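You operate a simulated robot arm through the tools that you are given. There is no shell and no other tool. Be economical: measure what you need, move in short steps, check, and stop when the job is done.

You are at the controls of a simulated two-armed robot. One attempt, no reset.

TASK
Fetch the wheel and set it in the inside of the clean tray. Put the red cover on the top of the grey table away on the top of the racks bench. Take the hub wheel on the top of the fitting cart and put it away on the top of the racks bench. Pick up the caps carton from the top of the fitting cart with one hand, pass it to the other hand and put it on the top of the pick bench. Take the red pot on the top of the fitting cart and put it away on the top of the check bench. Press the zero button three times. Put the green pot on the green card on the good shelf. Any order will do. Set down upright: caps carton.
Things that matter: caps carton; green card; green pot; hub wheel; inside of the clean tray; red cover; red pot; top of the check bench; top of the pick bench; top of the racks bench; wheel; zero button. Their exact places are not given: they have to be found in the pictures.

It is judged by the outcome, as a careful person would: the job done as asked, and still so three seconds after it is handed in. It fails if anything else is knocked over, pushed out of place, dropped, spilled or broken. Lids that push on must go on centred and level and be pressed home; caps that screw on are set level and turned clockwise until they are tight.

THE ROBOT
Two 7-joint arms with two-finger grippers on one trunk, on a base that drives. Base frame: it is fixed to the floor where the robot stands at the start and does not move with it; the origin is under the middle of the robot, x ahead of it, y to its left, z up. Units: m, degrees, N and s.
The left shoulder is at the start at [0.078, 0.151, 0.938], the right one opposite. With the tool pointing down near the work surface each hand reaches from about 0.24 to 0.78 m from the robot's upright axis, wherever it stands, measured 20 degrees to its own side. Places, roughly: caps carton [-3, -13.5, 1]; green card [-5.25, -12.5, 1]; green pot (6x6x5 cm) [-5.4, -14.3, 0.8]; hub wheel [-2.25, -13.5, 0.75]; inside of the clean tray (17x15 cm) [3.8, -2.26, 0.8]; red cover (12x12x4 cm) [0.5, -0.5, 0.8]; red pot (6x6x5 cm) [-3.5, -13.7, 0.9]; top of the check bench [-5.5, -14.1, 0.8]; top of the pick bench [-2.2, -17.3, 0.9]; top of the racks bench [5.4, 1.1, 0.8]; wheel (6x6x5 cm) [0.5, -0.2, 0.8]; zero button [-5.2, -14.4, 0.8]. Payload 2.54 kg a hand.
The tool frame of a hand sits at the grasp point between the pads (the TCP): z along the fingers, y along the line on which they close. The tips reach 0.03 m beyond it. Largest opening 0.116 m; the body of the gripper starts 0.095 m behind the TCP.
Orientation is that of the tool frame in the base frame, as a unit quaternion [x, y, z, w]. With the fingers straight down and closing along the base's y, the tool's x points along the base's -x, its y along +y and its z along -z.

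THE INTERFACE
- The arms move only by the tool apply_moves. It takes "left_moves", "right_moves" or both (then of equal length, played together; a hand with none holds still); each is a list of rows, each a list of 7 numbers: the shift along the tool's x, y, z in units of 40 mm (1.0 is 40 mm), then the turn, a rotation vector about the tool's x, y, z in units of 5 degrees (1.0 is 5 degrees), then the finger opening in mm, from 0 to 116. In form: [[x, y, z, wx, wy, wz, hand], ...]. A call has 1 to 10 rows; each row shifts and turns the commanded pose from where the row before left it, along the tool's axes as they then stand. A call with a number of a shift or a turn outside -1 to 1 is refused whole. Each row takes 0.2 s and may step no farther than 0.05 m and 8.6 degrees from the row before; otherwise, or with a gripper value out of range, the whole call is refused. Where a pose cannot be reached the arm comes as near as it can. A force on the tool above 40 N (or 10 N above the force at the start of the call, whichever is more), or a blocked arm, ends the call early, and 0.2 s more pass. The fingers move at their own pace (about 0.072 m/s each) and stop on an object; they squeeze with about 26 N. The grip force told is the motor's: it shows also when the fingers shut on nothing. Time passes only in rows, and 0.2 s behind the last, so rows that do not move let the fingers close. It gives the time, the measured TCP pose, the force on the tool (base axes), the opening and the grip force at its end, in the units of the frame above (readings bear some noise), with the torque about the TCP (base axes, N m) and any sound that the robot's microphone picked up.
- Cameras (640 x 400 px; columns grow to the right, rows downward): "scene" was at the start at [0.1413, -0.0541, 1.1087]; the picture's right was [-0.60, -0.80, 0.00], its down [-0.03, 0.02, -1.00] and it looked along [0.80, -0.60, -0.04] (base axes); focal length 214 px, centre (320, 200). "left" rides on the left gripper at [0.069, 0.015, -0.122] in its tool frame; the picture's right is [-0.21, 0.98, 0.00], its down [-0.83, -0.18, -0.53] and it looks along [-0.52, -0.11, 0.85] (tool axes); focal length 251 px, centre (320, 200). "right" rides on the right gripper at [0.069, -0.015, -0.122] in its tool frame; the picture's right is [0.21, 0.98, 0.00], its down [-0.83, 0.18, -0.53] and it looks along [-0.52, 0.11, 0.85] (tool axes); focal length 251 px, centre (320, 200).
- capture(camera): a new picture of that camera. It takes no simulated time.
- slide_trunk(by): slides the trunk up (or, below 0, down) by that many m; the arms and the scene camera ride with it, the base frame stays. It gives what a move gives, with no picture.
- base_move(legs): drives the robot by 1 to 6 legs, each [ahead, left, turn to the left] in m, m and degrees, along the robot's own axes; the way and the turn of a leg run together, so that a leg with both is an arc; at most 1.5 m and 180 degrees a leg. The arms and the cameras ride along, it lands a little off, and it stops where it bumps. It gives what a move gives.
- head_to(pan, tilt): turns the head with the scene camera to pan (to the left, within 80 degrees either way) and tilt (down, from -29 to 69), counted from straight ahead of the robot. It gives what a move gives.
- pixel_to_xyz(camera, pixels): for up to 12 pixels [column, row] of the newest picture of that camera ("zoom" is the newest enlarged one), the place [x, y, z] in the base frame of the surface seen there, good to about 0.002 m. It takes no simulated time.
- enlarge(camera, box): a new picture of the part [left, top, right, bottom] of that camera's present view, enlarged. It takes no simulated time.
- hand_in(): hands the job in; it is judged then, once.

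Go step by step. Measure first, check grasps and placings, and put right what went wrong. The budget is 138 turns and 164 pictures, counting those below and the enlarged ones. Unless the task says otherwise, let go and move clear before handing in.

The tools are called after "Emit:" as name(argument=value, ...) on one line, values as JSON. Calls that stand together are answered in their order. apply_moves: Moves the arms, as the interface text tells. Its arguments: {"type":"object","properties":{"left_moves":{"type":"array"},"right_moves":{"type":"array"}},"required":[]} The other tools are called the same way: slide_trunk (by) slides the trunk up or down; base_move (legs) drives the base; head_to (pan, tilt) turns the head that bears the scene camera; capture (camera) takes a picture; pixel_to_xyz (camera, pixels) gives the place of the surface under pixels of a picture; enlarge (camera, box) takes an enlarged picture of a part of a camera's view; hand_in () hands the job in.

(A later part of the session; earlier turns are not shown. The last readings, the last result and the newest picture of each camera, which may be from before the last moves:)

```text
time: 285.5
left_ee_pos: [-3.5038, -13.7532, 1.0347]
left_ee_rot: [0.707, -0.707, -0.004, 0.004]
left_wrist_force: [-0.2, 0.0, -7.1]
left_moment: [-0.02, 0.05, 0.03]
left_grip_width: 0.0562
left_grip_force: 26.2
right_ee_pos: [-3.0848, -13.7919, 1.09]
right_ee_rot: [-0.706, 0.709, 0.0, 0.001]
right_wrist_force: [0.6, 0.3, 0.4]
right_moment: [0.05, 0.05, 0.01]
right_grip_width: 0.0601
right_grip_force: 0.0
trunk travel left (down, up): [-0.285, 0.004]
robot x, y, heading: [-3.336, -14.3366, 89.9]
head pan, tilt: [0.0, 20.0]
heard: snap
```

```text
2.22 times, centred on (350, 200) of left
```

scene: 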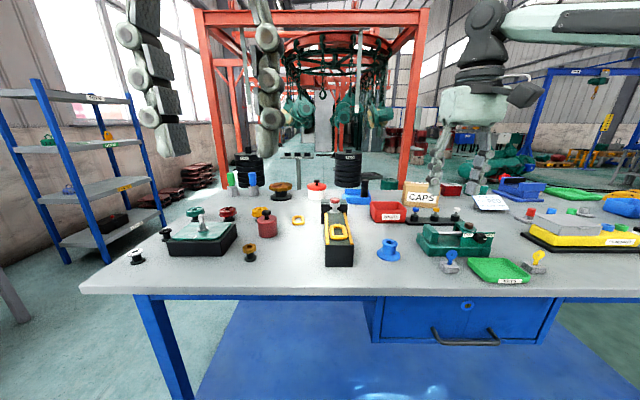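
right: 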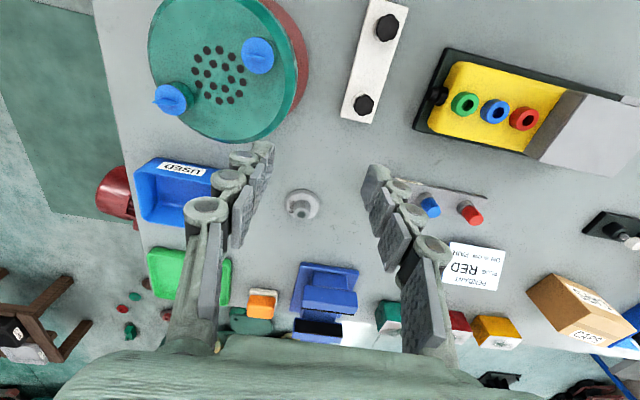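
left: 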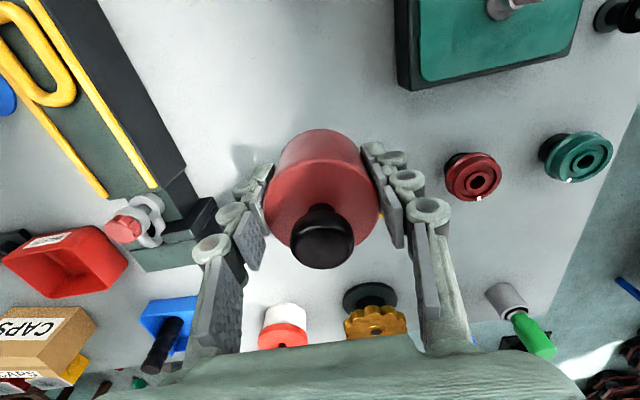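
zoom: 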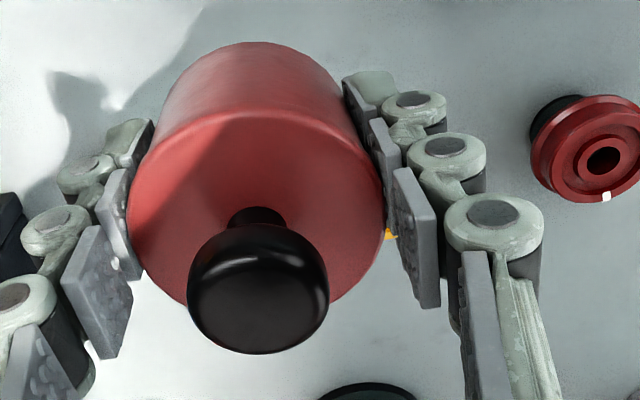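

Nothing looks disturbed. I draw the pot in, back off and turn left toward the check bench.

Emit:
apply_moves(left_moves=[[0, 0, -1, 0, 0, 0, 30], [1, 0, 0, 0, 0, 0, 30], [1, 0, 0, 0, 0, 0, 30], [1, 0, 0, 0, 0, 0, 30], [1, 0, 0, 0, 0, 0, 30], [1, -0.5, 0, 0, 0, 0, 30]], right_moves=[[0, 0, 0, 0, 0, 0, 60], [1, 0, 0, 0, 0, 0, 60], [1, 0, 0, 0, 0, 0, 60], [1, 0, 0, 0, 0, 0, 60], [1, -0.5, 0, 0, 0, 0, 60], [0.5, -0.5, 0, 0, 0, 0, 60]])

Emit:
base_move(legs=[[-0.4, 0, 0], [0, 0, 90]])

Emit:
capture(camera="scene")

```text
time: 286.9
left_ee_pos: [-3.4831, -13.952, 1.0731]
left_ee_rot: [0.708, -0.707, -0.005, 0.003]
left_wrist_force: [0.0, 1.1, -6.1]
left_moment: [0.02, 0.0, 0.03]
left_grip_width: 0.0561
left_grip_force: 26.1
right_ee_pos: [-3.0455, -13.9715, 1.0889]
right_ee_rot: [-0.705, 0.709, 0.001, 0.0]
right_wrist_force: [0.0, 0.6, -0.2]
right_moment: [0.02, 0.06, 0.01]
right_grip_width: 0.06
right_grip_force: 0.0
trunk travel left (down, up): [-0.285, 0.004]
robot x, y, heading: [-3.336, -14.3343, 89.8]
head pan, tilt: [0.0, 20.0]
```

```text
time: 293.3
left_ee_pos: [-3.7246, -14.8709, 1.0729]
left_ee_rot: [1.0, -0.009, 0.0, 0.004]
left_wrist_force: [0.0, -0.1, -7.0]
left_moment: [-0.02, -0.05, 0.01]
left_grip_width: 0.056
left_grip_force: 26.1
right_ee_pos: [-3.6941, -14.4306, 1.089]
right_ee_rot: [1.0, -0.012, -0.001, 0.0]
right_wrist_force: [0.4, -0.3, -0.1]
right_moment: [0.01, 0.02, -0.01]
right_grip_width: 0.06
right_grip_force: 0.0
trunk travel left (down, up): [-0.285, 0.004]
robot x, y, heading: [-3.3336, -14.7264, 178.9]
head pan, tilt: [0.0, 20.0]
```

```text
71 pictures are left
```

scene: 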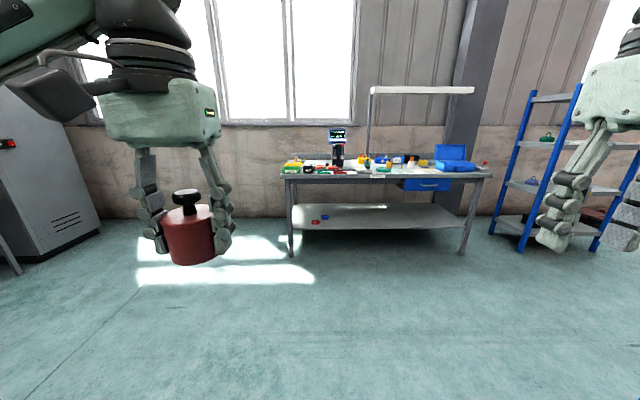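

The bench with a scale display stands ahead; it should be the check bench. I measure it and drive nearer.

Emit:
pixel_to_xyz(camera="scene", pixels=[[290, 177], [485, 177], [340, 178], [338, 160], [455, 165], [290, 250], [520, 250], [545, 140]])

Emit:
base_move(legs=[[1.05, 0, 1]])

Emit:
head_to(pan=-20, tilt=18)

Emit:
capture(camera="scene")

```text
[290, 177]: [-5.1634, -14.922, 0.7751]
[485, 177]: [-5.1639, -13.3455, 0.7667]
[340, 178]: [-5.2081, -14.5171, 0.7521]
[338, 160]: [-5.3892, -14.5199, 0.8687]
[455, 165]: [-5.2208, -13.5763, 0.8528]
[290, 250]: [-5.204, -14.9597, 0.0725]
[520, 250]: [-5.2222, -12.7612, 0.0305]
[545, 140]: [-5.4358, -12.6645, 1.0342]
```

```text
time: 298.7
left_ee_pos: [-4.7752, -14.8728, 1.0733]
left_ee_rot: [1.0, 0.005, 0.0, 0.005]
left_wrist_force: [-0.7, -0.5, -6.4]
left_moment: [0.01, -0.05, 0.0]
left_grip_width: 0.0562
left_grip_force: 26.1
right_ee_pos: [-4.7587, -14.4349, 1.0895]
right_ee_rot: [1.0, 0.002, -0.001, 0.001]
right_wrist_force: [0.4, -0.4, -0.2]
right_moment: [0.0, 0.02, -0.01]
right_grip_width: 0.06
right_grip_force: 0.1
trunk travel left (down, up): [-0.285, 0.004]
robot x, y, heading: [-4.3892, -14.7195, -179.6]
head pan, tilt: [0.0, 20.0]
```

```text
time: 299.5
left_ee_pos: [-4.7736, -14.8725, 1.0734]
left_ee_rot: [1.0, 0.006, -0.001, 0.005]
left_wrist_force: [0.1, -0.1, -6.9]
left_moment: [0.04, -0.03, 0.02]
left_grip_width: 0.0564
left_grip_force: 25.7
right_ee_pos: [-4.7587, -14.4344, 1.0891]
right_ee_rot: [1.0, 0.003, -0.001, 0.0]
right_wrist_force: [-0.7, 0.7, 0.0]
right_moment: [-0.02, 0.01, -0.04]
right_grip_width: 0.06
right_grip_force: 0.2
trunk travel left (down, up): [-0.285, 0.004]
robot x, y, heading: [-4.3878, -14.7185, -179.5]
head pan, tilt: [-20.0, 18.0]
```

```text
70 pictures are left
```

scene: 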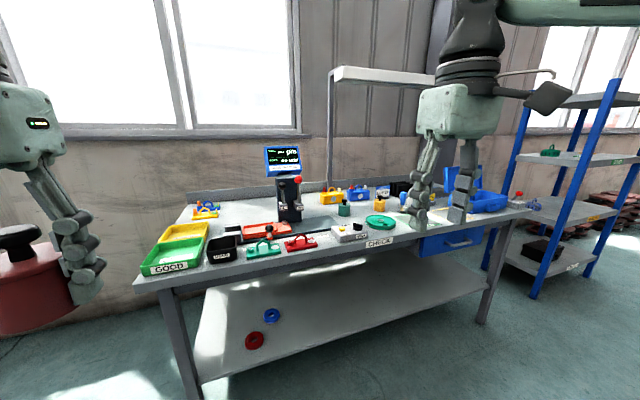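

The label reads CHECK, with a gauge on it. I enlarge to find the ZERO button, the green pot and a free spot.

Emit:
enlarge(camera="scene", box=[130, 140, 330, 290])

Emit:
enlarge(camera="scene", box=[300, 160, 500, 285])

```text
2.67 times, centred on (230, 215) of scene
```

zoom: 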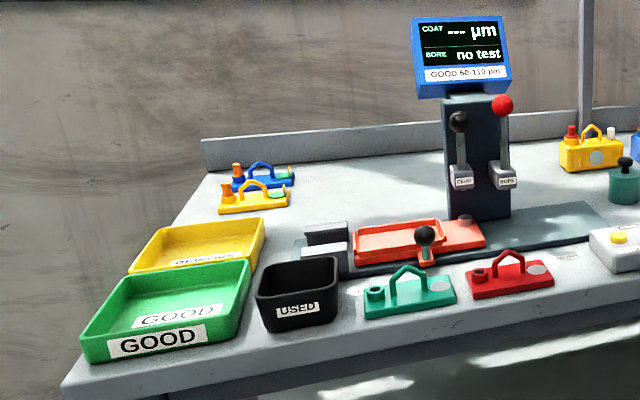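

```text
3.20 times, centred on (400, 222) of scene
```

zoom: 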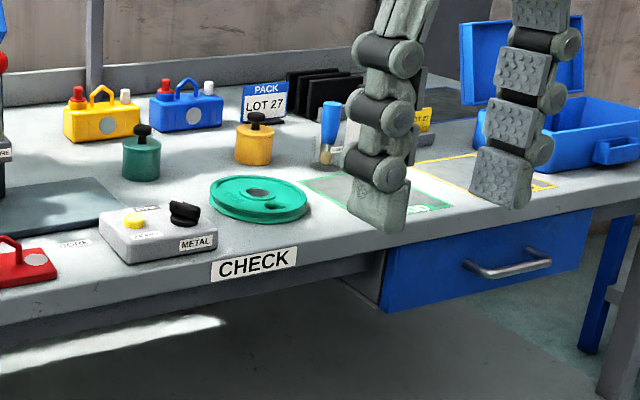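

I see the yellow ZERO button on the grey box, and the green pot behind it. I measure these and candidate free spots.

Emit:
pixel_to_xyz(camera="zoom", pixels=[[134, 223], [142, 140], [142, 180], [160, 158], [255, 140], [260, 190], [105, 225], [215, 225], [200, 180], [60, 175], [255, 225], [320, 170]])

Emit:
enlarge(camera="scene", box=[310, 195, 410, 255])

```text
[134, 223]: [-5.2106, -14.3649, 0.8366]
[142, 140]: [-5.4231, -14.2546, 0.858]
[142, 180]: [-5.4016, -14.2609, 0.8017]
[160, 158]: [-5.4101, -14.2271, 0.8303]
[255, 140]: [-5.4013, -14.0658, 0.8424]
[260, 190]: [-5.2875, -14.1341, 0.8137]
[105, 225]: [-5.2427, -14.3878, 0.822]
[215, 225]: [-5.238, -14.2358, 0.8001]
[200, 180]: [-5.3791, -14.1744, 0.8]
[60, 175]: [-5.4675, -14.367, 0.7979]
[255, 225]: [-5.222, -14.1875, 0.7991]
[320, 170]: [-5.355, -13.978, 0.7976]
```

```text
6.40 times, centred on (360, 225) of scene
```

zoom: 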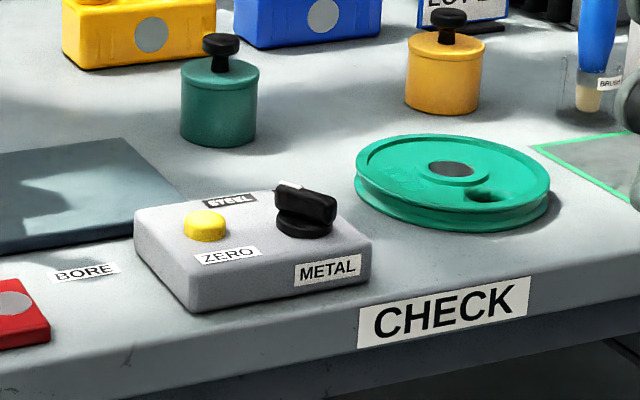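

I will lift the green pot with the right hand first, then put the red pot in the space. I drive sideways to y≈-14.33, then up to the bench, and lower the trunk.

Emit:
base_move(legs=[[0, -0.39, 0], [0.4, 0, 0]])

Emit:
slide_trunk(by=-0.1)

Emit:
capture(camera="right")

Emit:
capture(camera="scene")

```text
time: 306.0
left_ee_pos: [-5.1833, -14.4818, 1.0733]
left_ee_rot: [1.0, 0.007, 0.0, 0.004]
left_wrist_force: [0.4, -0.4, -6.5]
left_moment: [0.01, -0.03, -0.01]
left_grip_width: 0.0562
left_grip_force: 26.2
right_ee_pos: [-5.1679, -14.0423, 1.0897]
right_ee_rot: [1.0, 0.003, -0.001, 0.0]
right_wrist_force: [0.5, -0.5, 0.6]
right_moment: [0.0, -0.01, 0.01]
right_grip_width: 0.0603
right_grip_force: 0.1
trunk travel left (down, up): [-0.285, 0.004]
robot x, y, heading: [-4.7994, -14.3309, -179.5]
head pan, tilt: [-20.0, 18.0]
```

```text
time: 307.3
left_ee_pos: [-5.1822, -14.4799, 0.9746]
left_ee_rot: [1.0, 0.006, 0.001, 0.004]
left_wrist_force: [-0.6, -0.2, -6.7]
left_moment: [0.02, -0.04, -0.01]
left_grip_width: 0.0561
left_grip_force: 25.6
right_ee_pos: [-5.1677, -14.0423, 0.9895]
right_ee_rot: [1.0, 0.003, -0.001, 0.0]
right_wrist_force: [-0.2, -0.8, -0.5]
right_moment: [-0.01, -0.02, -0.01]
right_grip_width: 0.06
right_grip_force: 0.2
trunk travel left (down, up): [-0.185, 0.104]
robot x, y, heading: [-4.799, -14.3288, -179.7]
head pan, tilt: [-20.0, 18.0]
```

```text
66 pictures are left
```

right: 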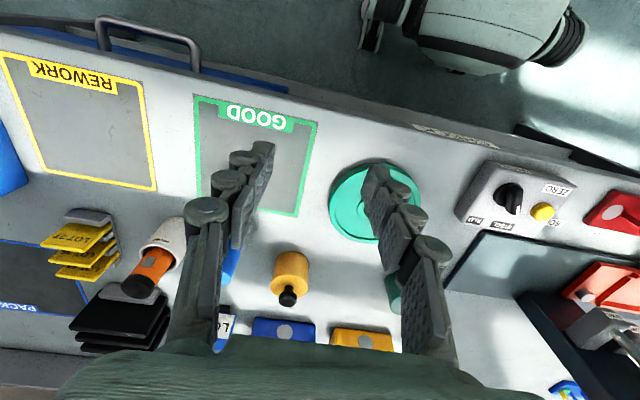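

```text
65 pictures are left
```

scene: 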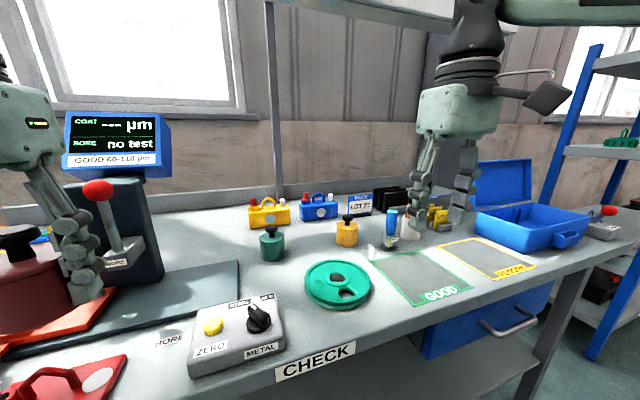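

I measure the green pot and the button from this closer view.

Emit:
pixel_to_xyz(camera="scene", pixels=[[271, 232], [261, 242], [281, 242], [271, 252], [271, 240], [213, 322], [213, 327], [206, 326], [220, 325], [347, 232], [200, 335]])

Emit:
enlarge(camera="scene", box=[180, 210, 380, 360])

```text
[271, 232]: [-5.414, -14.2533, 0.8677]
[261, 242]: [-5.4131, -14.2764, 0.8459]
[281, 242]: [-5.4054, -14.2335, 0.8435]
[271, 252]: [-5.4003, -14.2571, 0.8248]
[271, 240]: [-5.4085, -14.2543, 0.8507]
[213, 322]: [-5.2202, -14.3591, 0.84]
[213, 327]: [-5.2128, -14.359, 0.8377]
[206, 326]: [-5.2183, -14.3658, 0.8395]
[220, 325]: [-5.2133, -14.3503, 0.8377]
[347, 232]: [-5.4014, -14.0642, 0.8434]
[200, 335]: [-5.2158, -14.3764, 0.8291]
```

```text
2.67 times, centred on (280, 285) of scene
```

zoom: 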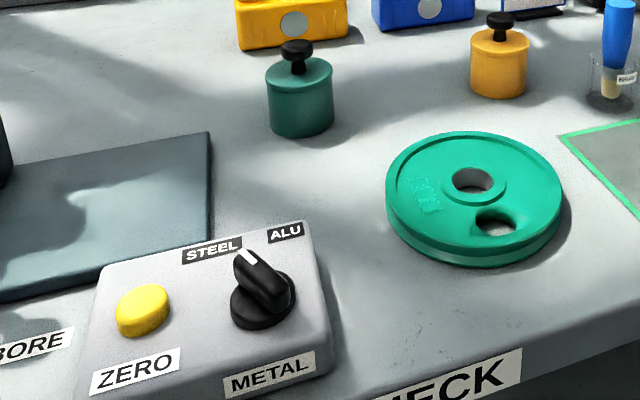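

I bring the right hand above the green pot.

Emit:
apply_moves(right_moves=[[-0.79, 0.66, 0.1, 0, 0, 0, 78], [-0.79, 0.66, 0.1, 0, 0, 0, 78], [-0.79, 0.66, 0.1, 0, 0, 0, 78], [-0.79, 0.66, 0.1, 0, 0, 0, 78], [-0.79, 0.66, 0.1, 0, 0, 0, 78], [-0.79, 0.66, 0.1, 0, 0, 0, 78], [-0.79, 0.66, 0.1, 0, 0, 0, 78], [-0.79, 0.66, 0.1, 0, 0, 0, 78]])

Emit:
capture(camera="right")

```text
time: 309.1
left_ee_pos: [-5.1831, -14.4806, 0.9735]
left_ee_rot: [1.0, 0.006, -0.001, 0.004]
left_wrist_force: [0.2, 0.1, -6.5]
left_moment: [0.03, -0.01, -0.04]
left_grip_width: 0.0561
left_grip_force: 25.8
right_ee_pos: [-5.3513, -14.1918, 0.9673]
right_ee_rot: [1.0, 0.002, -0.002, 0.001]
right_wrist_force: [0.9, -0.6, 0.3]
right_moment: [0.03, 0.0, 0.02]
right_grip_width: 0.0781
right_grip_force: 0.0
right hand out of reach, approached as far as the arm can: row 6, 7, 8
trunk travel left (down, up): [-0.185, 0.104]
robot x, y, heading: [-4.7992, -14.3279, -179.5]
head pan, tilt: [-20.0, 18.0]
```

```text
63 pictures are left
```

right: 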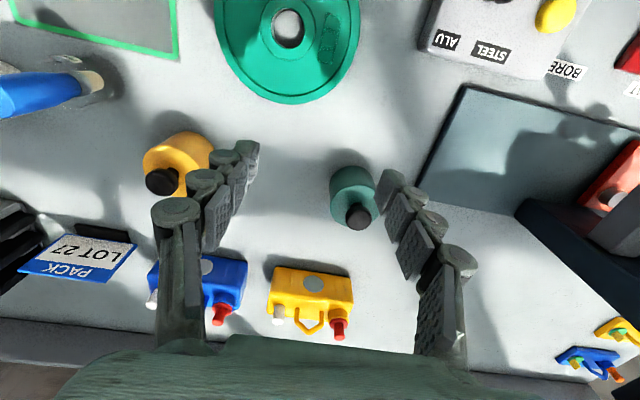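

Reach is short by ~7 cm. I pull the left hand back and up for safety, then step the base 0.06 m closer.

Emit:
apply_moves(left_moves=[[0.7, 0, -0.8, 0, 0, 0, 30], [0.7, 0, -0.8, 0, 0, 0, 30]])

Emit:
base_move(legs=[[0.06, 0, 0]])

Emit:
apply_moves(right_moves=[[0, 0.4, 0.2, 0, 0, 0, 78], [0, 0.4, 0.2, 0, 0, 0, 78], [0, 0.4, 0.2, 0, 0, 0, 78], [0, 0.4, 0, 0, 0, 0, 78], [-0.2, 0, 0, 0, 0, 0, 78]])

Emit:
capture(camera="right")

```text
time: 309.7
left_ee_pos: [-5.1251, -14.479, 1.0383]
left_ee_rot: [1.0, 0.006, 0.0, 0.005]
left_wrist_force: [-0.1, 0.4, -6.0]
left_moment: [-0.01, -0.02, 0.0]
left_grip_width: 0.0564
left_grip_force: 26.6
right_ee_pos: [-5.3491, -14.1922, 0.9682]
right_ee_rot: [1.0, 0.002, -0.002, 0.001]
right_wrist_force: [0.1, -0.2, -0.1]
right_moment: [0.02, 0.03, -0.01]
right_grip_width: 0.078
right_grip_force: 0.1
trunk travel left (down, up): [-0.185, 0.104]
robot x, y, heading: [-4.7978, -14.3257, -179.2]
head pan, tilt: [-20.0, 18.0]
```

```text
time: 310.7
left_ee_pos: [-5.1864, -14.4816, 1.0364]
left_ee_rot: [1.0, 0.006, 0.001, 0.004]
left_wrist_force: [0.6, 0.4, -6.9]
left_moment: [-0.01, -0.06, 0.04]
left_grip_width: 0.0562
left_grip_force: 26.3
right_ee_pos: [-5.4099, -14.1922, 0.9672]
right_ee_rot: [1.0, 0.002, -0.001, 0.001]
right_wrist_force: [0.0, 0.5, -0.8]
right_moment: [0.01, 0.01, 0.03]
right_grip_width: 0.0778
right_grip_force: 0.1
trunk travel left (down, up): [-0.185, 0.104]
robot x, y, heading: [-4.8585, -14.328, -179.5]
head pan, tilt: [-20.0, 18.0]
```

```text
time: 311.9
left_ee_pos: [-5.1865, -14.4802, 1.0361]
left_ee_rot: [1.0, 0.006, 0.0, 0.005]
left_wrist_force: [0.3, 0.4, -6.0]
left_moment: [-0.01, -0.05, -0.01]
left_grip_width: 0.0562
left_grip_force: 26.3
right_ee_pos: [-5.4123, -14.1941, 0.9642]
right_ee_rot: [1.0, 0.003, -0.002, 0.001]
right_wrist_force: [0.1, 0.4, -0.4]
right_moment: [0.0, 0.0, -0.03]
right_grip_width: 0.0778
right_grip_force: 0.0
right hand out of reach, approached as far as the arm can: row 1, 2, 3, 4, 5
trunk travel left (down, up): [-0.185, 0.104]
robot x, y, heading: [-4.8588, -14.331, -179.7]
head pan, tilt: [-20.0, 18.0]
```

```text
62 pictures are left
```

right: 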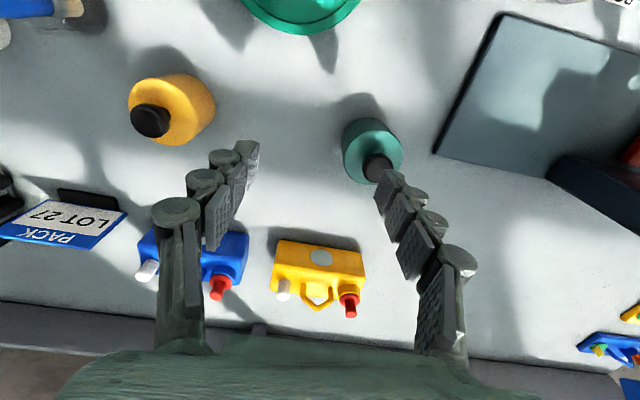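

The commanded pose had run ahead of the hand, to about (-5.489,-14.318). I correct the command back to the pot's place.

Emit:
apply_moves(right_moves=[[0.85, -0.78, 0, 0, 0, 0, 78], [0.86, -0.78, 0, 0, 0, 0, 78]])

Emit:
capture(camera="right")

```text
time: 312.5
left_ee_pos: [-5.1853, -14.4804, 1.0376]
left_ee_rot: [1.0, 0.006, 0.0, 0.005]
left_wrist_force: [0.1, 0.1, -6.1]
left_moment: [0.01, -0.03, -0.01]
left_grip_width: 0.0559
left_grip_force: 26.1
right_ee_pos: [-5.342, -14.1295, 0.9629]
right_ee_rot: [1.0, 0.002, -0.001, 0.001]
right_wrist_force: [0.3, 0.6, 0.1]
right_moment: [0.02, -0.01, 0.02]
right_grip_width: 0.0781
right_grip_force: 0.0
trunk travel left (down, up): [-0.185, 0.104]
robot x, y, heading: [-4.8607, -14.3276, -179.5]
head pan, tilt: [-20.0, 18.0]
```

```text
61 pictures are left
```

right: 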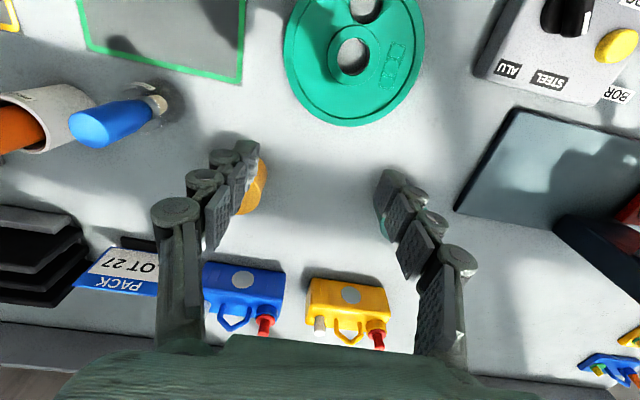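

The arm can't reach inward that far at this relative height. I raise the trunk and shift the base left, so the pot lies on the right hand's own side.

Emit:
slide_trunk(by=0.1)

Emit:
base_move(legs=[[0, 0.12, 0]])

Emit:
apply_moves(right_moves=[[0, 0.1, 0.9, 0, 0, 0, 78], [0, 0.1, 0.9, 0, 0, 0, 78], [0, 0, 0.9, 0, 0, 0, 78], [-0.5, 0, 0.2, 0, 0, 0, 78], [-0.5, 0, 0, 0, 0, 0, 78], [-0.5, 0, 0, 0, 0, 0, 78], [-0.45, 0, 0, 0, 0, 0, 78]])

Emit:
capture(camera="right")

```text
time: 313.8
left_ee_pos: [-5.1858, -14.48, 1.136]
left_ee_rot: [1.0, 0.006, 0.0, 0.006]
left_wrist_force: [0.0, 0.7, -6.4]
left_moment: [0.0, -0.08, 0.02]
left_grip_width: 0.0562
left_grip_force: 25.9
right_ee_pos: [-5.3422, -14.1293, 1.0632]
right_ee_rot: [1.0, 0.002, -0.001, 0.002]
right_wrist_force: [-0.5, 0.5, -0.4]
right_moment: [0.01, -0.03, -0.02]
right_grip_width: 0.0781
right_grip_force: 0.0
trunk travel left (down, up): [-0.285, 0.004]
robot x, y, heading: [-4.8581, -14.3323, -179.3]
head pan, tilt: [-20.0, 18.0]
```

```text
time: 315.7
left_ee_pos: [-5.1852, -14.6031, 1.1368]
left_ee_rot: [1.0, 0.006, 0.001, 0.004]
left_wrist_force: [-0.1, -0.4, -7.7]
left_moment: [0.0, 0.0, 0.05]
left_grip_width: 0.0558
left_grip_force: 26.0
right_ee_pos: [-5.3419, -14.2515, 1.0636]
right_ee_rot: [1.0, 0.003, -0.002, 0.001]
right_wrist_force: [-0.7, 1.2, 0.0]
right_moment: [0.04, 0.01, -0.01]
right_grip_width: 0.0778
right_grip_force: 0.2
trunk travel left (down, up): [-0.285, 0.004]
robot x, y, heading: [-4.8605, -14.4473, -179.6]
head pan, tilt: [-20.0, 18.0]
```

```text
time: 317.3
left_ee_pos: [-5.1846, -14.6035, 1.1367]
left_ee_rot: [1.0, 0.006, 0.0, 0.005]
left_wrist_force: [-0.5, 0.7, -6.1]
left_moment: [-0.03, -0.03, 0.03]
left_grip_width: 0.0562
left_grip_force: 26.1
right_ee_pos: [-5.422, -14.2594, 0.9484]
right_ee_rot: [1.0, 0.002, -0.001, 0.001]
right_wrist_force: [0.2, -0.8, 0.4]
right_moment: [0.0, 0.02, 0.0]
right_grip_width: 0.0779
right_grip_force: 0.0
trunk travel left (down, up): [-0.285, 0.004]
robot x, y, heading: [-4.8597, -14.4541, -179.5]
head pan, tilt: [-20.0, 18.0]
```

```text
60 pictures are left
```

right: 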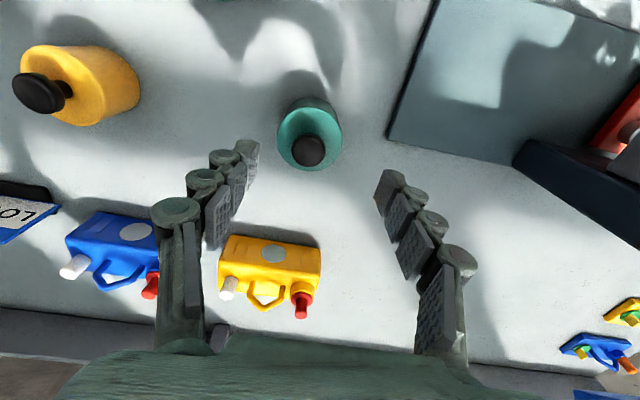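

Now it works. I measure the green pot under the right hand.

Emit:
pixel_to_xyz(camera="right", pixels=[[309, 152], [280, 138], [340, 138], [309, 112], [309, 168]])

```text
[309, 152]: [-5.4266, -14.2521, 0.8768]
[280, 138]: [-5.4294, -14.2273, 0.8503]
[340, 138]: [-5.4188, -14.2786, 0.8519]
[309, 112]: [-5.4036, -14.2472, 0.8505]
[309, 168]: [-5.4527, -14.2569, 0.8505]
```

I centre, go down to z 0.835, grip and lift the green pot.

Emit:
apply_moves(right_moves=[[-0.12, -0.17, 0.83, 0, 0, 0, 78], [0, 0, 1, 0, 0, 0, 78], [0, 0, 1, 0, 0, 0, 78], [0, 0, 0, 0, 0, 0, 30], [0, 0, 0, 0, 0, 0, 30], [0, 0, -0.5, 0, 0, 0, 30], [0, 0, -1, 0, 0, 0, 30], [0, 0, -1, 0, 0, 0, 30], [0, 0, -1, 0, 0, 0, 30]])

Emit:
capture(camera="right")

Emit:
capture(camera="scene")

```text
time: 319.3
left_ee_pos: [-5.186, -14.6039, 1.1369]
left_ee_rot: [1.0, 0.006, 0.0, 0.004]
left_wrist_force: [0.3, 0.2, -6.2]
left_moment: [-0.04, 0.0, -0.01]
left_grip_width: 0.0562
left_grip_force: 26.0
right_ee_pos: [-5.4274, -14.2538, 0.9768]
right_ee_rot: [1.0, 0.001, -0.001, 0.002]
right_wrist_force: [0.3, -0.1, -5.8]
right_moment: [0.02, -0.04, 0.0]
right_grip_width: 0.0565
right_grip_force: 25.9
trunk travel left (down, up): [-0.285, 0.004]
robot x, y, heading: [-4.8576, -14.45, -179.7]
head pan, tilt: [-20.0, 18.0]
heard: snap
```

```text
59 pictures are left
```

right: 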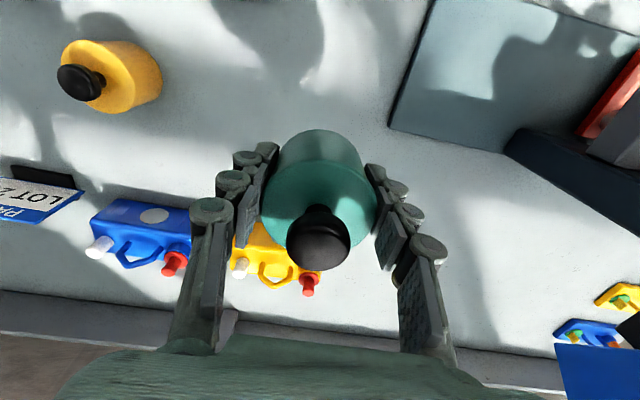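

```text
58 pictures are left
```

scene: 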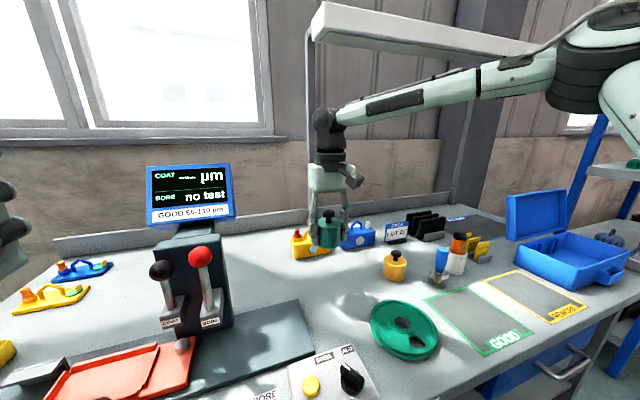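

The pot is held; the snap seems usual when these pots are gripped. I retract the right hand and shift the base right so the left hand can place the red pot in the vacated spot.

Emit:
apply_moves(right_moves=[[0, 0, -1, 0, 0, 0, 30], [0, 0, -1, 0, 0, 0, 30], [1, 0, -0.5, 0, 0, 0, 30], [1, -0.3, 0, 0, 0, 0, 30], [1, -0.3, 0, 0, 0, 0, 30], [1, -0.5, 0, 0, 0, 0, 30], [1, -0.5, 0, 0, 0, 0, 30], [0.4, -0.8, 0, 0, 0, 0, 30]])

Emit:
base_move(legs=[[0, -0.33, 0]])

Emit:
capture(camera="left")

```text
time: 321.1
left_ee_pos: [-5.1856, -14.6016, 1.1367]
left_ee_rot: [1.0, 0.006, -0.001, 0.006]
left_wrist_force: [0.0, 0.3, -6.3]
left_moment: [-0.03, -0.01, 0.04]
left_grip_width: 0.0566
left_grip_force: 26.3
right_ee_pos: [-5.206, -14.1546, 1.0743]
right_ee_rot: [1.0, 0.002, -0.001, 0.002]
right_wrist_force: [-0.5, 0.2, -6.1]
right_moment: [-0.02, -0.01, -0.01]
right_grip_width: 0.0565
right_grip_force: 26.0
trunk travel left (down, up): [-0.285, 0.004]
robot x, y, heading: [-4.8578, -14.451, -179.5]
head pan, tilt: [-20.0, 18.0]
```

```text
time: 324.9
left_ee_pos: [-5.1891, -14.2709, 1.1378]
left_ee_rot: [1.0, 0.008, 0.0, 0.006]
left_wrist_force: [-0.2, 0.5, -7.3]
left_moment: [-0.02, -0.01, 0.0]
left_grip_width: 0.0563
left_grip_force: 26.3
right_ee_pos: [-5.2125, -13.8227, 1.075]
right_ee_rot: [1.0, 0.003, -0.001, 0.001]
right_wrist_force: [-0.7, 0.2, -5.6]
right_moment: [0.0, -0.01, -0.01]
right_grip_width: 0.0565
right_grip_force: 26.0
trunk travel left (down, up): [-0.285, 0.004]
robot x, y, heading: [-4.8592, -14.1197, -179.3]
head pan, tilt: [-20.0, 18.0]
```

```text
57 pictures are left
```

left: 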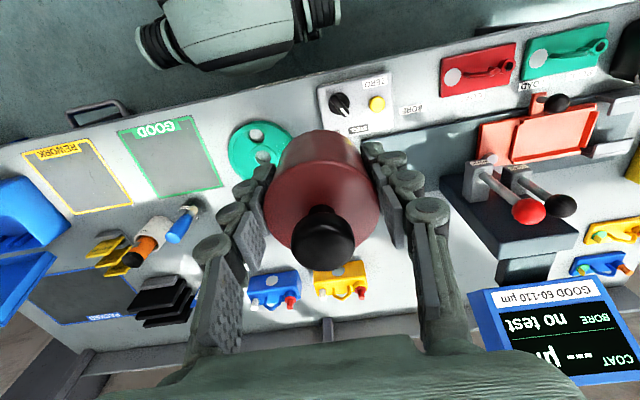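

I move the red pot forward and down to the vacated spot at (-5.41,-14.25).

Emit:
apply_moves(left_moves=[[-0.92, -0.08, 0.75, 0, 0, 0, 30], [-0.92, -0.08, 0.75, 0, 0, 0, 30], [-0.92, -0.08, 0.75, 0, 0, 0, 30], [-0.92, -0.08, 0.75, 0, 0, 0, 30], [-0.92, -0.08, 0.75, 0, 0, 0, 30], [-0.92, -0.08, 0.75, 0, 0, 0, 30], [0, 0, 0.8, 0, 0, 0, 30], [0, 0, 0.8, 0, 0, 0, 30]])

Emit:
capture(camera="left")

Emit:
capture(camera="scene")

```text
time: 326.6
left_ee_pos: [-5.4101, -14.2561, 0.8907]
left_ee_rot: [1.0, 0.008, 0.001, 0.005]
left_wrist_force: [0.8, 0.4, -6.9]
left_moment: [-0.01, -0.07, -0.01]
left_grip_width: 0.0562
left_grip_force: 26.0
right_ee_pos: [-5.2134, -13.8222, 1.0763]
right_ee_rot: [1.0, 0.003, -0.001, 0.001]
right_wrist_force: [0.5, -0.3, -6.0]
right_moment: [0.01, -0.04, 0.03]
right_grip_width: 0.0566
right_grip_force: 25.8
trunk travel left (down, up): [-0.285, 0.004]
robot x, y, heading: [-4.8569, -14.1155, -179.4]
head pan, tilt: [-20.0, 18.0]
```

```text
56 pictures are left
```

left: 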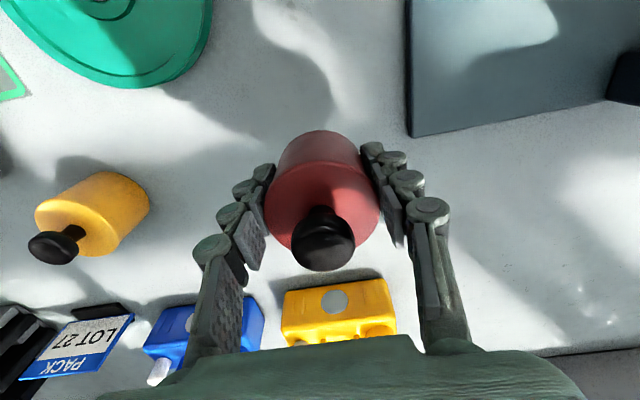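

```text
55 pictures are left
```

scene: 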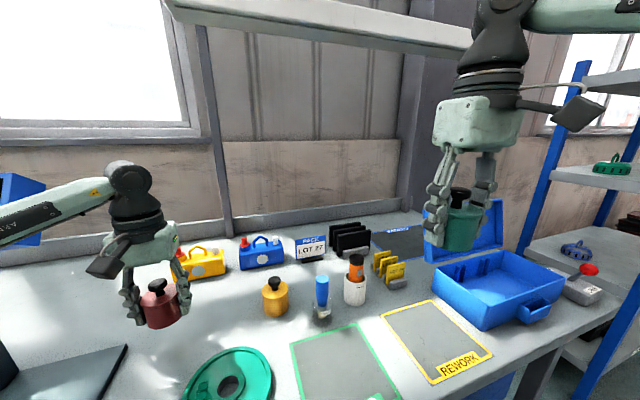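

Free and clear below. I lower to contact at about z 0.835.

Emit:
apply_moves(left_moves=[[0, 0, 0.8, 0, 0, 0, 30], [0, 0, 0.45, 0, 0, 0, 30], [0, 0, 0.07, 0, 0, 0, 30], [0, 0, 0.06, 0, 0, 0, 30], [0, 0, 0.06, 0, 0, 0, 30]])

```text
time: 327.9
left_ee_pos: [-5.4095, -14.2565, 0.8359]
left_ee_rot: [1.0, 0.007, 0.001, 0.006]
left_wrist_force: [0.2, -0.3, -6.7]
left_moment: [-0.01, -0.01, -0.01]
left_grip_width: 0.0562
left_grip_force: 25.8
right_ee_pos: [-5.213, -13.8229, 1.0754]
right_ee_rot: [1.0, 0.004, -0.001, 0.0]
right_wrist_force: [0.6, -0.2, -6.5]
right_moment: [0.02, -0.03, 0.03]
right_grip_width: 0.0565
right_grip_force: 25.9
trunk travel left (down, up): [-0.285, 0.004]
robot x, y, heading: [-4.8656, -14.1161, -179.3]
head pan, tilt: [-20.0, 18.0]
```

Emit:
apply_moves(left_moves=[[0, 0, 0.05, 0, 0, 0, 30], [0, 0, 0.05, 0, 0, 0, 30]])

```text
time: 328.4
left_ee_pos: [-5.41, -14.258, 0.8346]
left_ee_rot: [1.0, 0.008, -0.002, 0.004]
left_wrist_force: [-0.7, -1.0, 10.3]
left_moment: [0.0, 0.03, 0.12]
left_grip_width: 0.0565
left_grip_force: 25.6
right_ee_pos: [-5.2099, -13.8239, 1.0763]
right_ee_rot: [1.0, 0.004, -0.002, 0.002]
right_wrist_force: [-0.4, -1.0, -6.3]
right_moment: [-0.02, -0.03, 0.0]
right_grip_width: 0.0564
right_grip_force: 25.9
trunk travel left (down, up): [-0.285, 0.004]
robot x, y, heading: [-4.8589, -14.1176, -179.4]
head pan, tilt: [-20.0, 18.0]
```

The red pot stands on the bench (10 N contact). I release, rise, and move toward the ZERO button with fingers closing.

Emit:
apply_moves(left_moves=[[0, 0, 0, 0, 0, 0, 84], [0, 0, 0, 0, 0, 0, 84], [0, 0, -0.6, 0, 0, 0, 84], [0, 0, -1, 0, 0, 0, 84], [0, 0, -1, 0, 0, 0, 84], [0, 0, -1, 0, 0, 0, 84], [1, 0.4, 0, 0, 0, 0, 40], [1, 0.4, 0, 0, 0, 0, 0], [1, 0.4, 0, 0, 0, 0, 0], [1, 0.4, 0, 0, 0, 0, 0]])

Emit:
capture(camera="left")

Emit:
capture(camera="scene")

```text
time: 330.6
left_ee_pos: [-5.2484, -14.3188, 0.9758]
left_ee_rot: [1.0, 0.008, 0.001, 0.005]
left_wrist_force: [0.1, 0.2, -0.7]
left_moment: [0.03, 0.03, -0.02]
left_grip_width: 0.0001
left_grip_force: 26.4
right_ee_pos: [-5.2124, -13.8231, 1.0756]
right_ee_rot: [1.0, 0.004, -0.001, 0.001]
right_wrist_force: [-0.2, -0.1, -6.0]
right_moment: [-0.01, -0.02, -0.03]
right_grip_width: 0.0564
right_grip_force: 26.2
trunk travel left (down, up): [-0.285, 0.004]
robot x, y, heading: [-4.8598, -14.1151, -179.5]
head pan, tilt: [-20.0, 18.0]
heard: snap
```

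```text
54 pictures are left
```

left: 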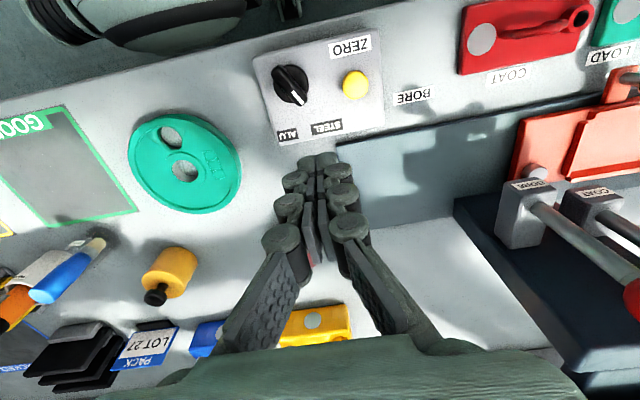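

```text
53 pictures are left
```

scene: 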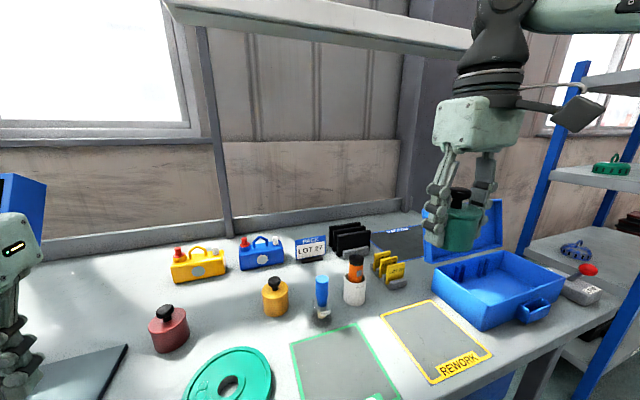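

The red pot stands well. I measure the button, pixel (355,85), and the levers' clearance.

Emit:
pixel_to_xyz(camera="left", pixels=[[355, 85], [345, 85], [367, 85], [355, 72], [355, 97], [340, 100], [625, 300], [555, 215], [290, 75]])

```text
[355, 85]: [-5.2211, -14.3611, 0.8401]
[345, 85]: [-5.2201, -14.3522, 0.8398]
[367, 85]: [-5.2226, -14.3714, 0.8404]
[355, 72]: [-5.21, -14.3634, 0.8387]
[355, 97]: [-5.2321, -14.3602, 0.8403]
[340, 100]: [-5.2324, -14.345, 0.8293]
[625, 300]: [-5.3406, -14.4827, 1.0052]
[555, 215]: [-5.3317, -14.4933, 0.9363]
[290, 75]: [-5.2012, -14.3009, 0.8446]
```

Button centre (-5.221,-14.361,0.840). I align the closed fingertips and go to 6 mm above.

Emit:
apply_moves(left_moves=[[0.69, 0.53, 0, 0, 0, 0, 0], [0, 0.54, 0, 0, 0, 0, 0], [0, 0, 0.9, 0, 0, 0, 0], [0, 0, 0.9, 0, 0, 0, 0], [0, 0, 0.69, 0, 0, 0, 0]])

Emit:
capture(camera="left")

```text
time: 331.9
left_ee_pos: [-5.221, -14.3599, 0.8746]
left_ee_rot: [1.0, 0.008, 0.0, 0.005]
left_wrist_force: [-1.3, 1.1, -0.3]
left_moment: [-0.03, -0.05, -0.04]
left_grip_width: 0.0002
left_grip_force: 26.5
right_ee_pos: [-5.212, -13.8234, 1.0755]
right_ee_rot: [1.0, 0.003, 0.0, 0.001]
right_wrist_force: [-0.8, -0.1, -6.7]
right_moment: [0.02, -0.07, 0.04]
right_grip_width: 0.0569
right_grip_force: 26.1
trunk travel left (down, up): [-0.285, 0.004]
robot x, y, heading: [-4.8624, -14.1146, -179.3]
head pan, tilt: [-20.0, 18.0]
```

```text
52 pictures are left
```

left: 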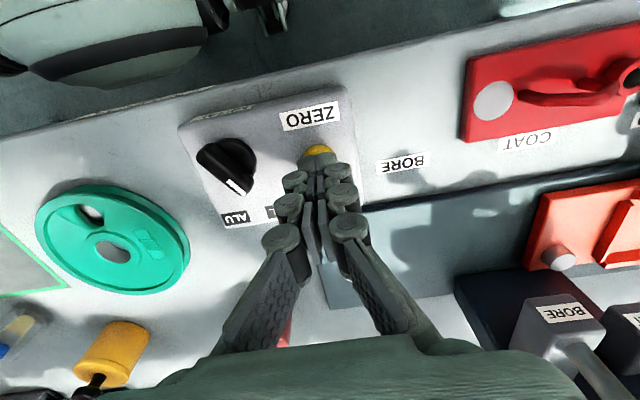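

Well aligned. I press down gently in small steps and read force and sound.

Emit:
apply_moves(left_moves=[[0, 0, 0.1, 0, 0, 0, 0], [0, 0, 0.06, 0, 0, 0, 0], [0, 0, 0.04, 0, 0, 0, 0], [0, 0, 0.03, 0, 0, 0, 0], [0, 0, 0.03, 0, 0, 0, 0]])

```text
time: 333.1
left_ee_pos: [-5.2208, -14.3616, 0.8655]
left_ee_rot: [1.0, 0.008, 0.0, 0.005]
left_wrist_force: [0.2, -0.4, 1.1]
left_moment: [0.04, 0.03, 0.0]
left_grip_width: 0.0
left_grip_force: 26.6
right_ee_pos: [-5.2113, -13.8222, 1.0749]
right_ee_rot: [1.0, 0.004, -0.002, 0.001]
right_wrist_force: [0.0, -0.2, -6.1]
right_moment: [-0.03, -0.02, 0.0]
right_grip_width: 0.0563
right_grip_force: 26.1
trunk travel left (down, up): [-0.285, 0.004]
robot x, y, heading: [-4.8588, -14.1164, -179.4]
head pan, tilt: [-20.0, 18.0]
```

Emit:
apply_moves(left_moves=[[0, 0, 0.03, 0, 0, 0, 0], [0, 0, 0.03, 0, 0, 0, 0], [0, 0, 0.03, 0, 0, 0, 0]])

Emit:
enlarge(camera="left", box=[180, 90, 380, 240])

```text
time: 333.9
left_ee_pos: [-5.2194, -14.3617, 0.8626]
left_ee_rot: [1.0, 0.007, 0.0, 0.005]
left_wrist_force: [0.0, -0.4, 2.7]
left_moment: [0.03, -0.01, 0.01]
left_grip_width: 0.0063
left_grip_force: 28.6
right_ee_pos: [-5.2109, -13.824, 1.0763]
right_ee_rot: [1.0, 0.003, -0.002, 0.001]
right_wrist_force: [0.5, -0.4, -6.3]
right_moment: [0.02, 0.0, 0.03]
right_grip_width: 0.0565
right_grip_force: 26.0
trunk travel left (down, up): [-0.285, 0.004]
robot x, y, heading: [-4.8633, -14.1148, -179.3]
head pan, tilt: [-20.0, 18.0]
heard: click
```

```text
2.67 times, centred on (280, 165) of left
```

zoom: 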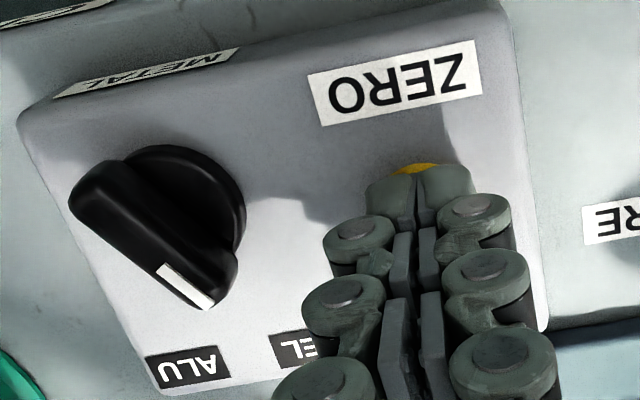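

Click: the first press counted. I rise 14 mm, then press the second time to the same depth.

Emit:
apply_moves(left_moves=[[0, 0, -0.2, 0, 0, 0, 0], [0, 0, -0.15, 0, 0, 0, 0], [0, 0, 0, 0, 0, 0, 0], [0, 0, 0.15, 0, 0, 0, 0], [0, 0, 0.1, 0, 0, 0, 0], [0, 0, 0.06, 0, 0, 0, 0], [0, 0, 0.04, 0, 0, 0, 0], [0, 0, 0, 0, 0, 0, 0]])

```text
time: 335.6
left_ee_pos: [-5.2197, -14.3624, 0.8629]
left_ee_rot: [1.0, 0.007, 0.0, 0.005]
left_wrist_force: [1.5, 1.1, 2.5]
left_moment: [0.02, 0.02, 0.01]
left_grip_width: 0.0059
left_grip_force: 28.1
right_ee_pos: [-5.2112, -13.8234, 1.0757]
right_ee_rot: [1.0, 0.003, -0.002, 0.001]
right_wrist_force: [-0.5, -0.7, -7.1]
right_moment: [-0.03, -0.02, 0.01]
right_grip_width: 0.0564
right_grip_force: 26.3
trunk travel left (down, up): [-0.285, 0.004]
robot x, y, heading: [-4.862, -14.1176, -179.3]
head pan, tilt: [-20.0, 18.0]
heard: click
```

Second click. I repeat for the third and then retreat up.

Emit:
apply_moves(left_moves=[[0, 0, -0.2, 0, 0, 0, 0], [0, 0, -0.15, 0, 0, 0, 0], [0, 0, 0, 0, 0, 0, 0], [0, 0, 0.15, 0, 0, 0, 0], [0, 0, 0.1, 0, 0, 0, 0], [0, 0, 0.06, 0, 0, 0, 0], [0, 0, 0.04, 0, 0, 0, 0], [0, 0, 0, 0, 0, 0, 0]])

```text
time: 337.4
left_ee_pos: [-5.2192, -14.3617, 0.8633]
left_ee_rot: [1.0, 0.008, 0.0, 0.006]
left_wrist_force: [0.1, 1.0, 2.6]
left_moment: [0.04, -0.02, -0.02]
left_grip_width: 0.0
left_grip_force: 28.6
right_ee_pos: [-5.2109, -13.8225, 1.0742]
right_ee_rot: [1.0, 0.003, -0.002, 0.001]
right_wrist_force: [0.2, -0.2, -6.3]
right_moment: [-0.01, -0.04, 0.01]
right_grip_width: 0.0563
right_grip_force: 26.3
trunk travel left (down, up): [-0.285, 0.004]
robot x, y, heading: [-4.8608, -14.1153, -179.3]
head pan, tilt: [-20.0, 18.0]
heard: click
```

Three clicks in all. I retreat the left hand, back off and go to look at the shelf rack on the right.

Emit:
apply_moves(left_moves=[[0, 0, -0.5, 0, 0, 0, 0], [0, 0, -1, 0, 0, 0, 0], [0, 0, -1, 0, 0, 0, 0], [0, 0, -1, 0, 0, 0, 0], [0.5, 0, -1, 0, 0, 0, 40], [1, 0, 0, 0, 0, 0, 60]])

Emit:
base_move(legs=[[-0.45, 0, 0], [0, -1.45, 0]])

Emit:
head_to(pan=0, tilt=10)

Emit:
capture(camera="scene")

```text
time: 338.9
left_ee_pos: [-5.1594, -14.3572, 1.0428]
left_ee_rot: [1.0, 0.008, 0.0, 0.005]
left_wrist_force: [0.7, 0.0, 0.4]
left_moment: [0.03, 0.01, 0.01]
left_grip_width: 0.0602
left_grip_force: 0.1
right_ee_pos: [-5.2122, -13.8241, 1.0759]
right_ee_rot: [1.0, 0.003, -0.001, 0.001]
right_wrist_force: [0.4, 0.2, -7.2]
right_moment: [-0.02, -0.04, -0.01]
right_grip_width: 0.0564
right_grip_force: 25.4
trunk travel left (down, up): [-0.285, 0.004]
robot x, y, heading: [-4.8608, -14.1196, -179.7]
head pan, tilt: [-20.0, 18.0]
```

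```text
time: 355.2
left_ee_pos: [-4.7265, -12.9083, 1.043]
left_ee_rot: [1.0, 0.008, 0.001, 0.005]
left_wrist_force: [-0.2, -0.2, 0.9]
left_moment: [0.04, 0.03, 0.0]
left_grip_width: 0.0599
left_grip_force: 0.0
right_ee_pos: [-4.7765, -12.3727, 1.0752]
right_ee_rot: [1.0, 0.004, -0.001, 0.0]
right_wrist_force: [-0.1, 0.2, -6.1]
right_moment: [0.0, 0.0, 0.01]
right_grip_width: 0.0566
right_grip_force: 26.2
trunk travel left (down, up): [-0.285, 0.004]
robot x, y, heading: [-4.4275, -12.6672, -179.5]
head pan, tilt: [-20.0, 18.0]
```

```text
time: 356.1
left_ee_pos: [-4.7265, -12.908, 1.0424]
left_ee_rot: [1.0, 0.008, 0.0, 0.005]
left_wrist_force: [0.4, 0.2, -0.2]
left_moment: [0.01, 0.0, 0.01]
left_grip_width: 0.0601
left_grip_force: 0.0
right_ee_pos: [-4.7763, -12.3723, 1.0739]
right_ee_rot: [1.0, 0.003, -0.001, 0.001]
right_wrist_force: [0.7, -0.2, -6.3]
right_moment: [0.0, -0.04, 0.0]
right_grip_width: 0.0567
right_grip_force: 25.9
trunk travel left (down, up): [-0.285, 0.004]
robot x, y, heading: [-4.4255, -12.6694, -179.4]
head pan, tilt: [0.0, 10.0]
```

```text
50 pictures are left
```

scene: 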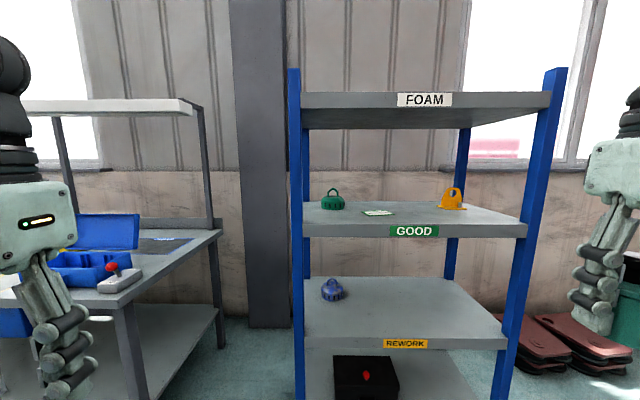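

The GOOD shelf holds a small green card at (378,212). I measure the card, the shelf edges and the upper shelf's underside.

Emit:
pixel_to_xyz(camera="scene", pixels=[[378, 212], [363, 211], [394, 212], [378, 209], [380, 215], [414, 231], [350, 222], [425, 100], [340, 125], [333, 205], [452, 208], [525, 230]])

Emit:
enlarge(camera="scene", box=[290, 80, 550, 250])

```text
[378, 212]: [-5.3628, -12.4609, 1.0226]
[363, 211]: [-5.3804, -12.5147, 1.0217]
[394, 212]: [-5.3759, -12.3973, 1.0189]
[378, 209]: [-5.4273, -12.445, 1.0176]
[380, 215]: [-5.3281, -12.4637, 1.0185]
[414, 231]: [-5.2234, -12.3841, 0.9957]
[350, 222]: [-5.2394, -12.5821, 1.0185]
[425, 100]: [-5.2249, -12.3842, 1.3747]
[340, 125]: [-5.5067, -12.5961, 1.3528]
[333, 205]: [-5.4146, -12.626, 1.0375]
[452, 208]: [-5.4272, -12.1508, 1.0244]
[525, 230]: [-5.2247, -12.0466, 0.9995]
```

```text
2.35 times, centred on (420, 165) of scene
```

zoom: 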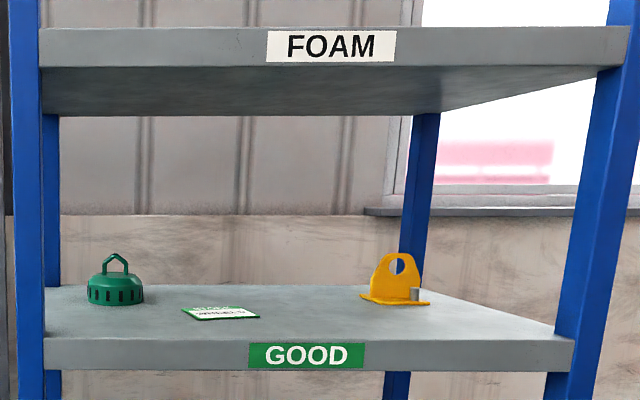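

The shelf gap is only 0.33 m high, so a vertical hand won't fit. I'll set the pot down on the check bench's front edge, and regrip it with the hand pitched forward. I drive back there.

Emit:
base_move(legs=[[0, 1.45, 0], [0.38, 0, 0]])

Emit:
capture(camera="right")

```text
time: 372.3
left_ee_pos: [-5.0785, -14.3824, 1.0418]
left_ee_rot: [1.0, 0.009, 0.001, 0.005]
left_wrist_force: [-0.6, -0.8, 0.6]
left_moment: [-0.02, 0.0, -0.01]
left_grip_width: 0.0603
left_grip_force: 0.1
right_ee_pos: [-5.1301, -13.8462, 1.0747]
right_ee_rot: [1.0, 0.004, -0.001, 0.001]
right_wrist_force: [-0.5, -0.1, -5.5]
right_moment: [0.02, -0.03, -0.01]
right_grip_width: 0.0563
right_grip_force: 26.3
trunk travel left (down, up): [-0.285, 0.004]
robot x, y, heading: [-4.7808, -14.1435, -179.4]
head pan, tilt: [0.0, 10.0]
```

```text
48 pictures are left
```

right: 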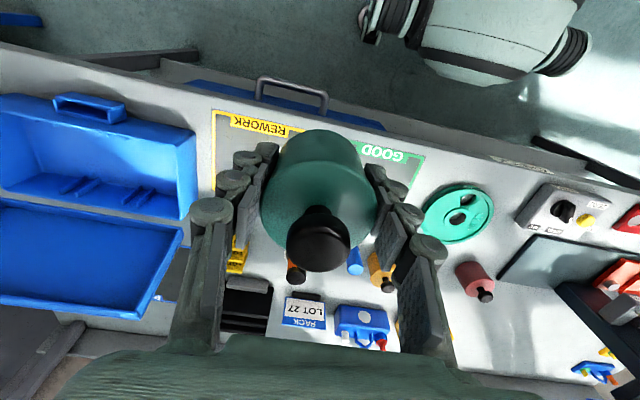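

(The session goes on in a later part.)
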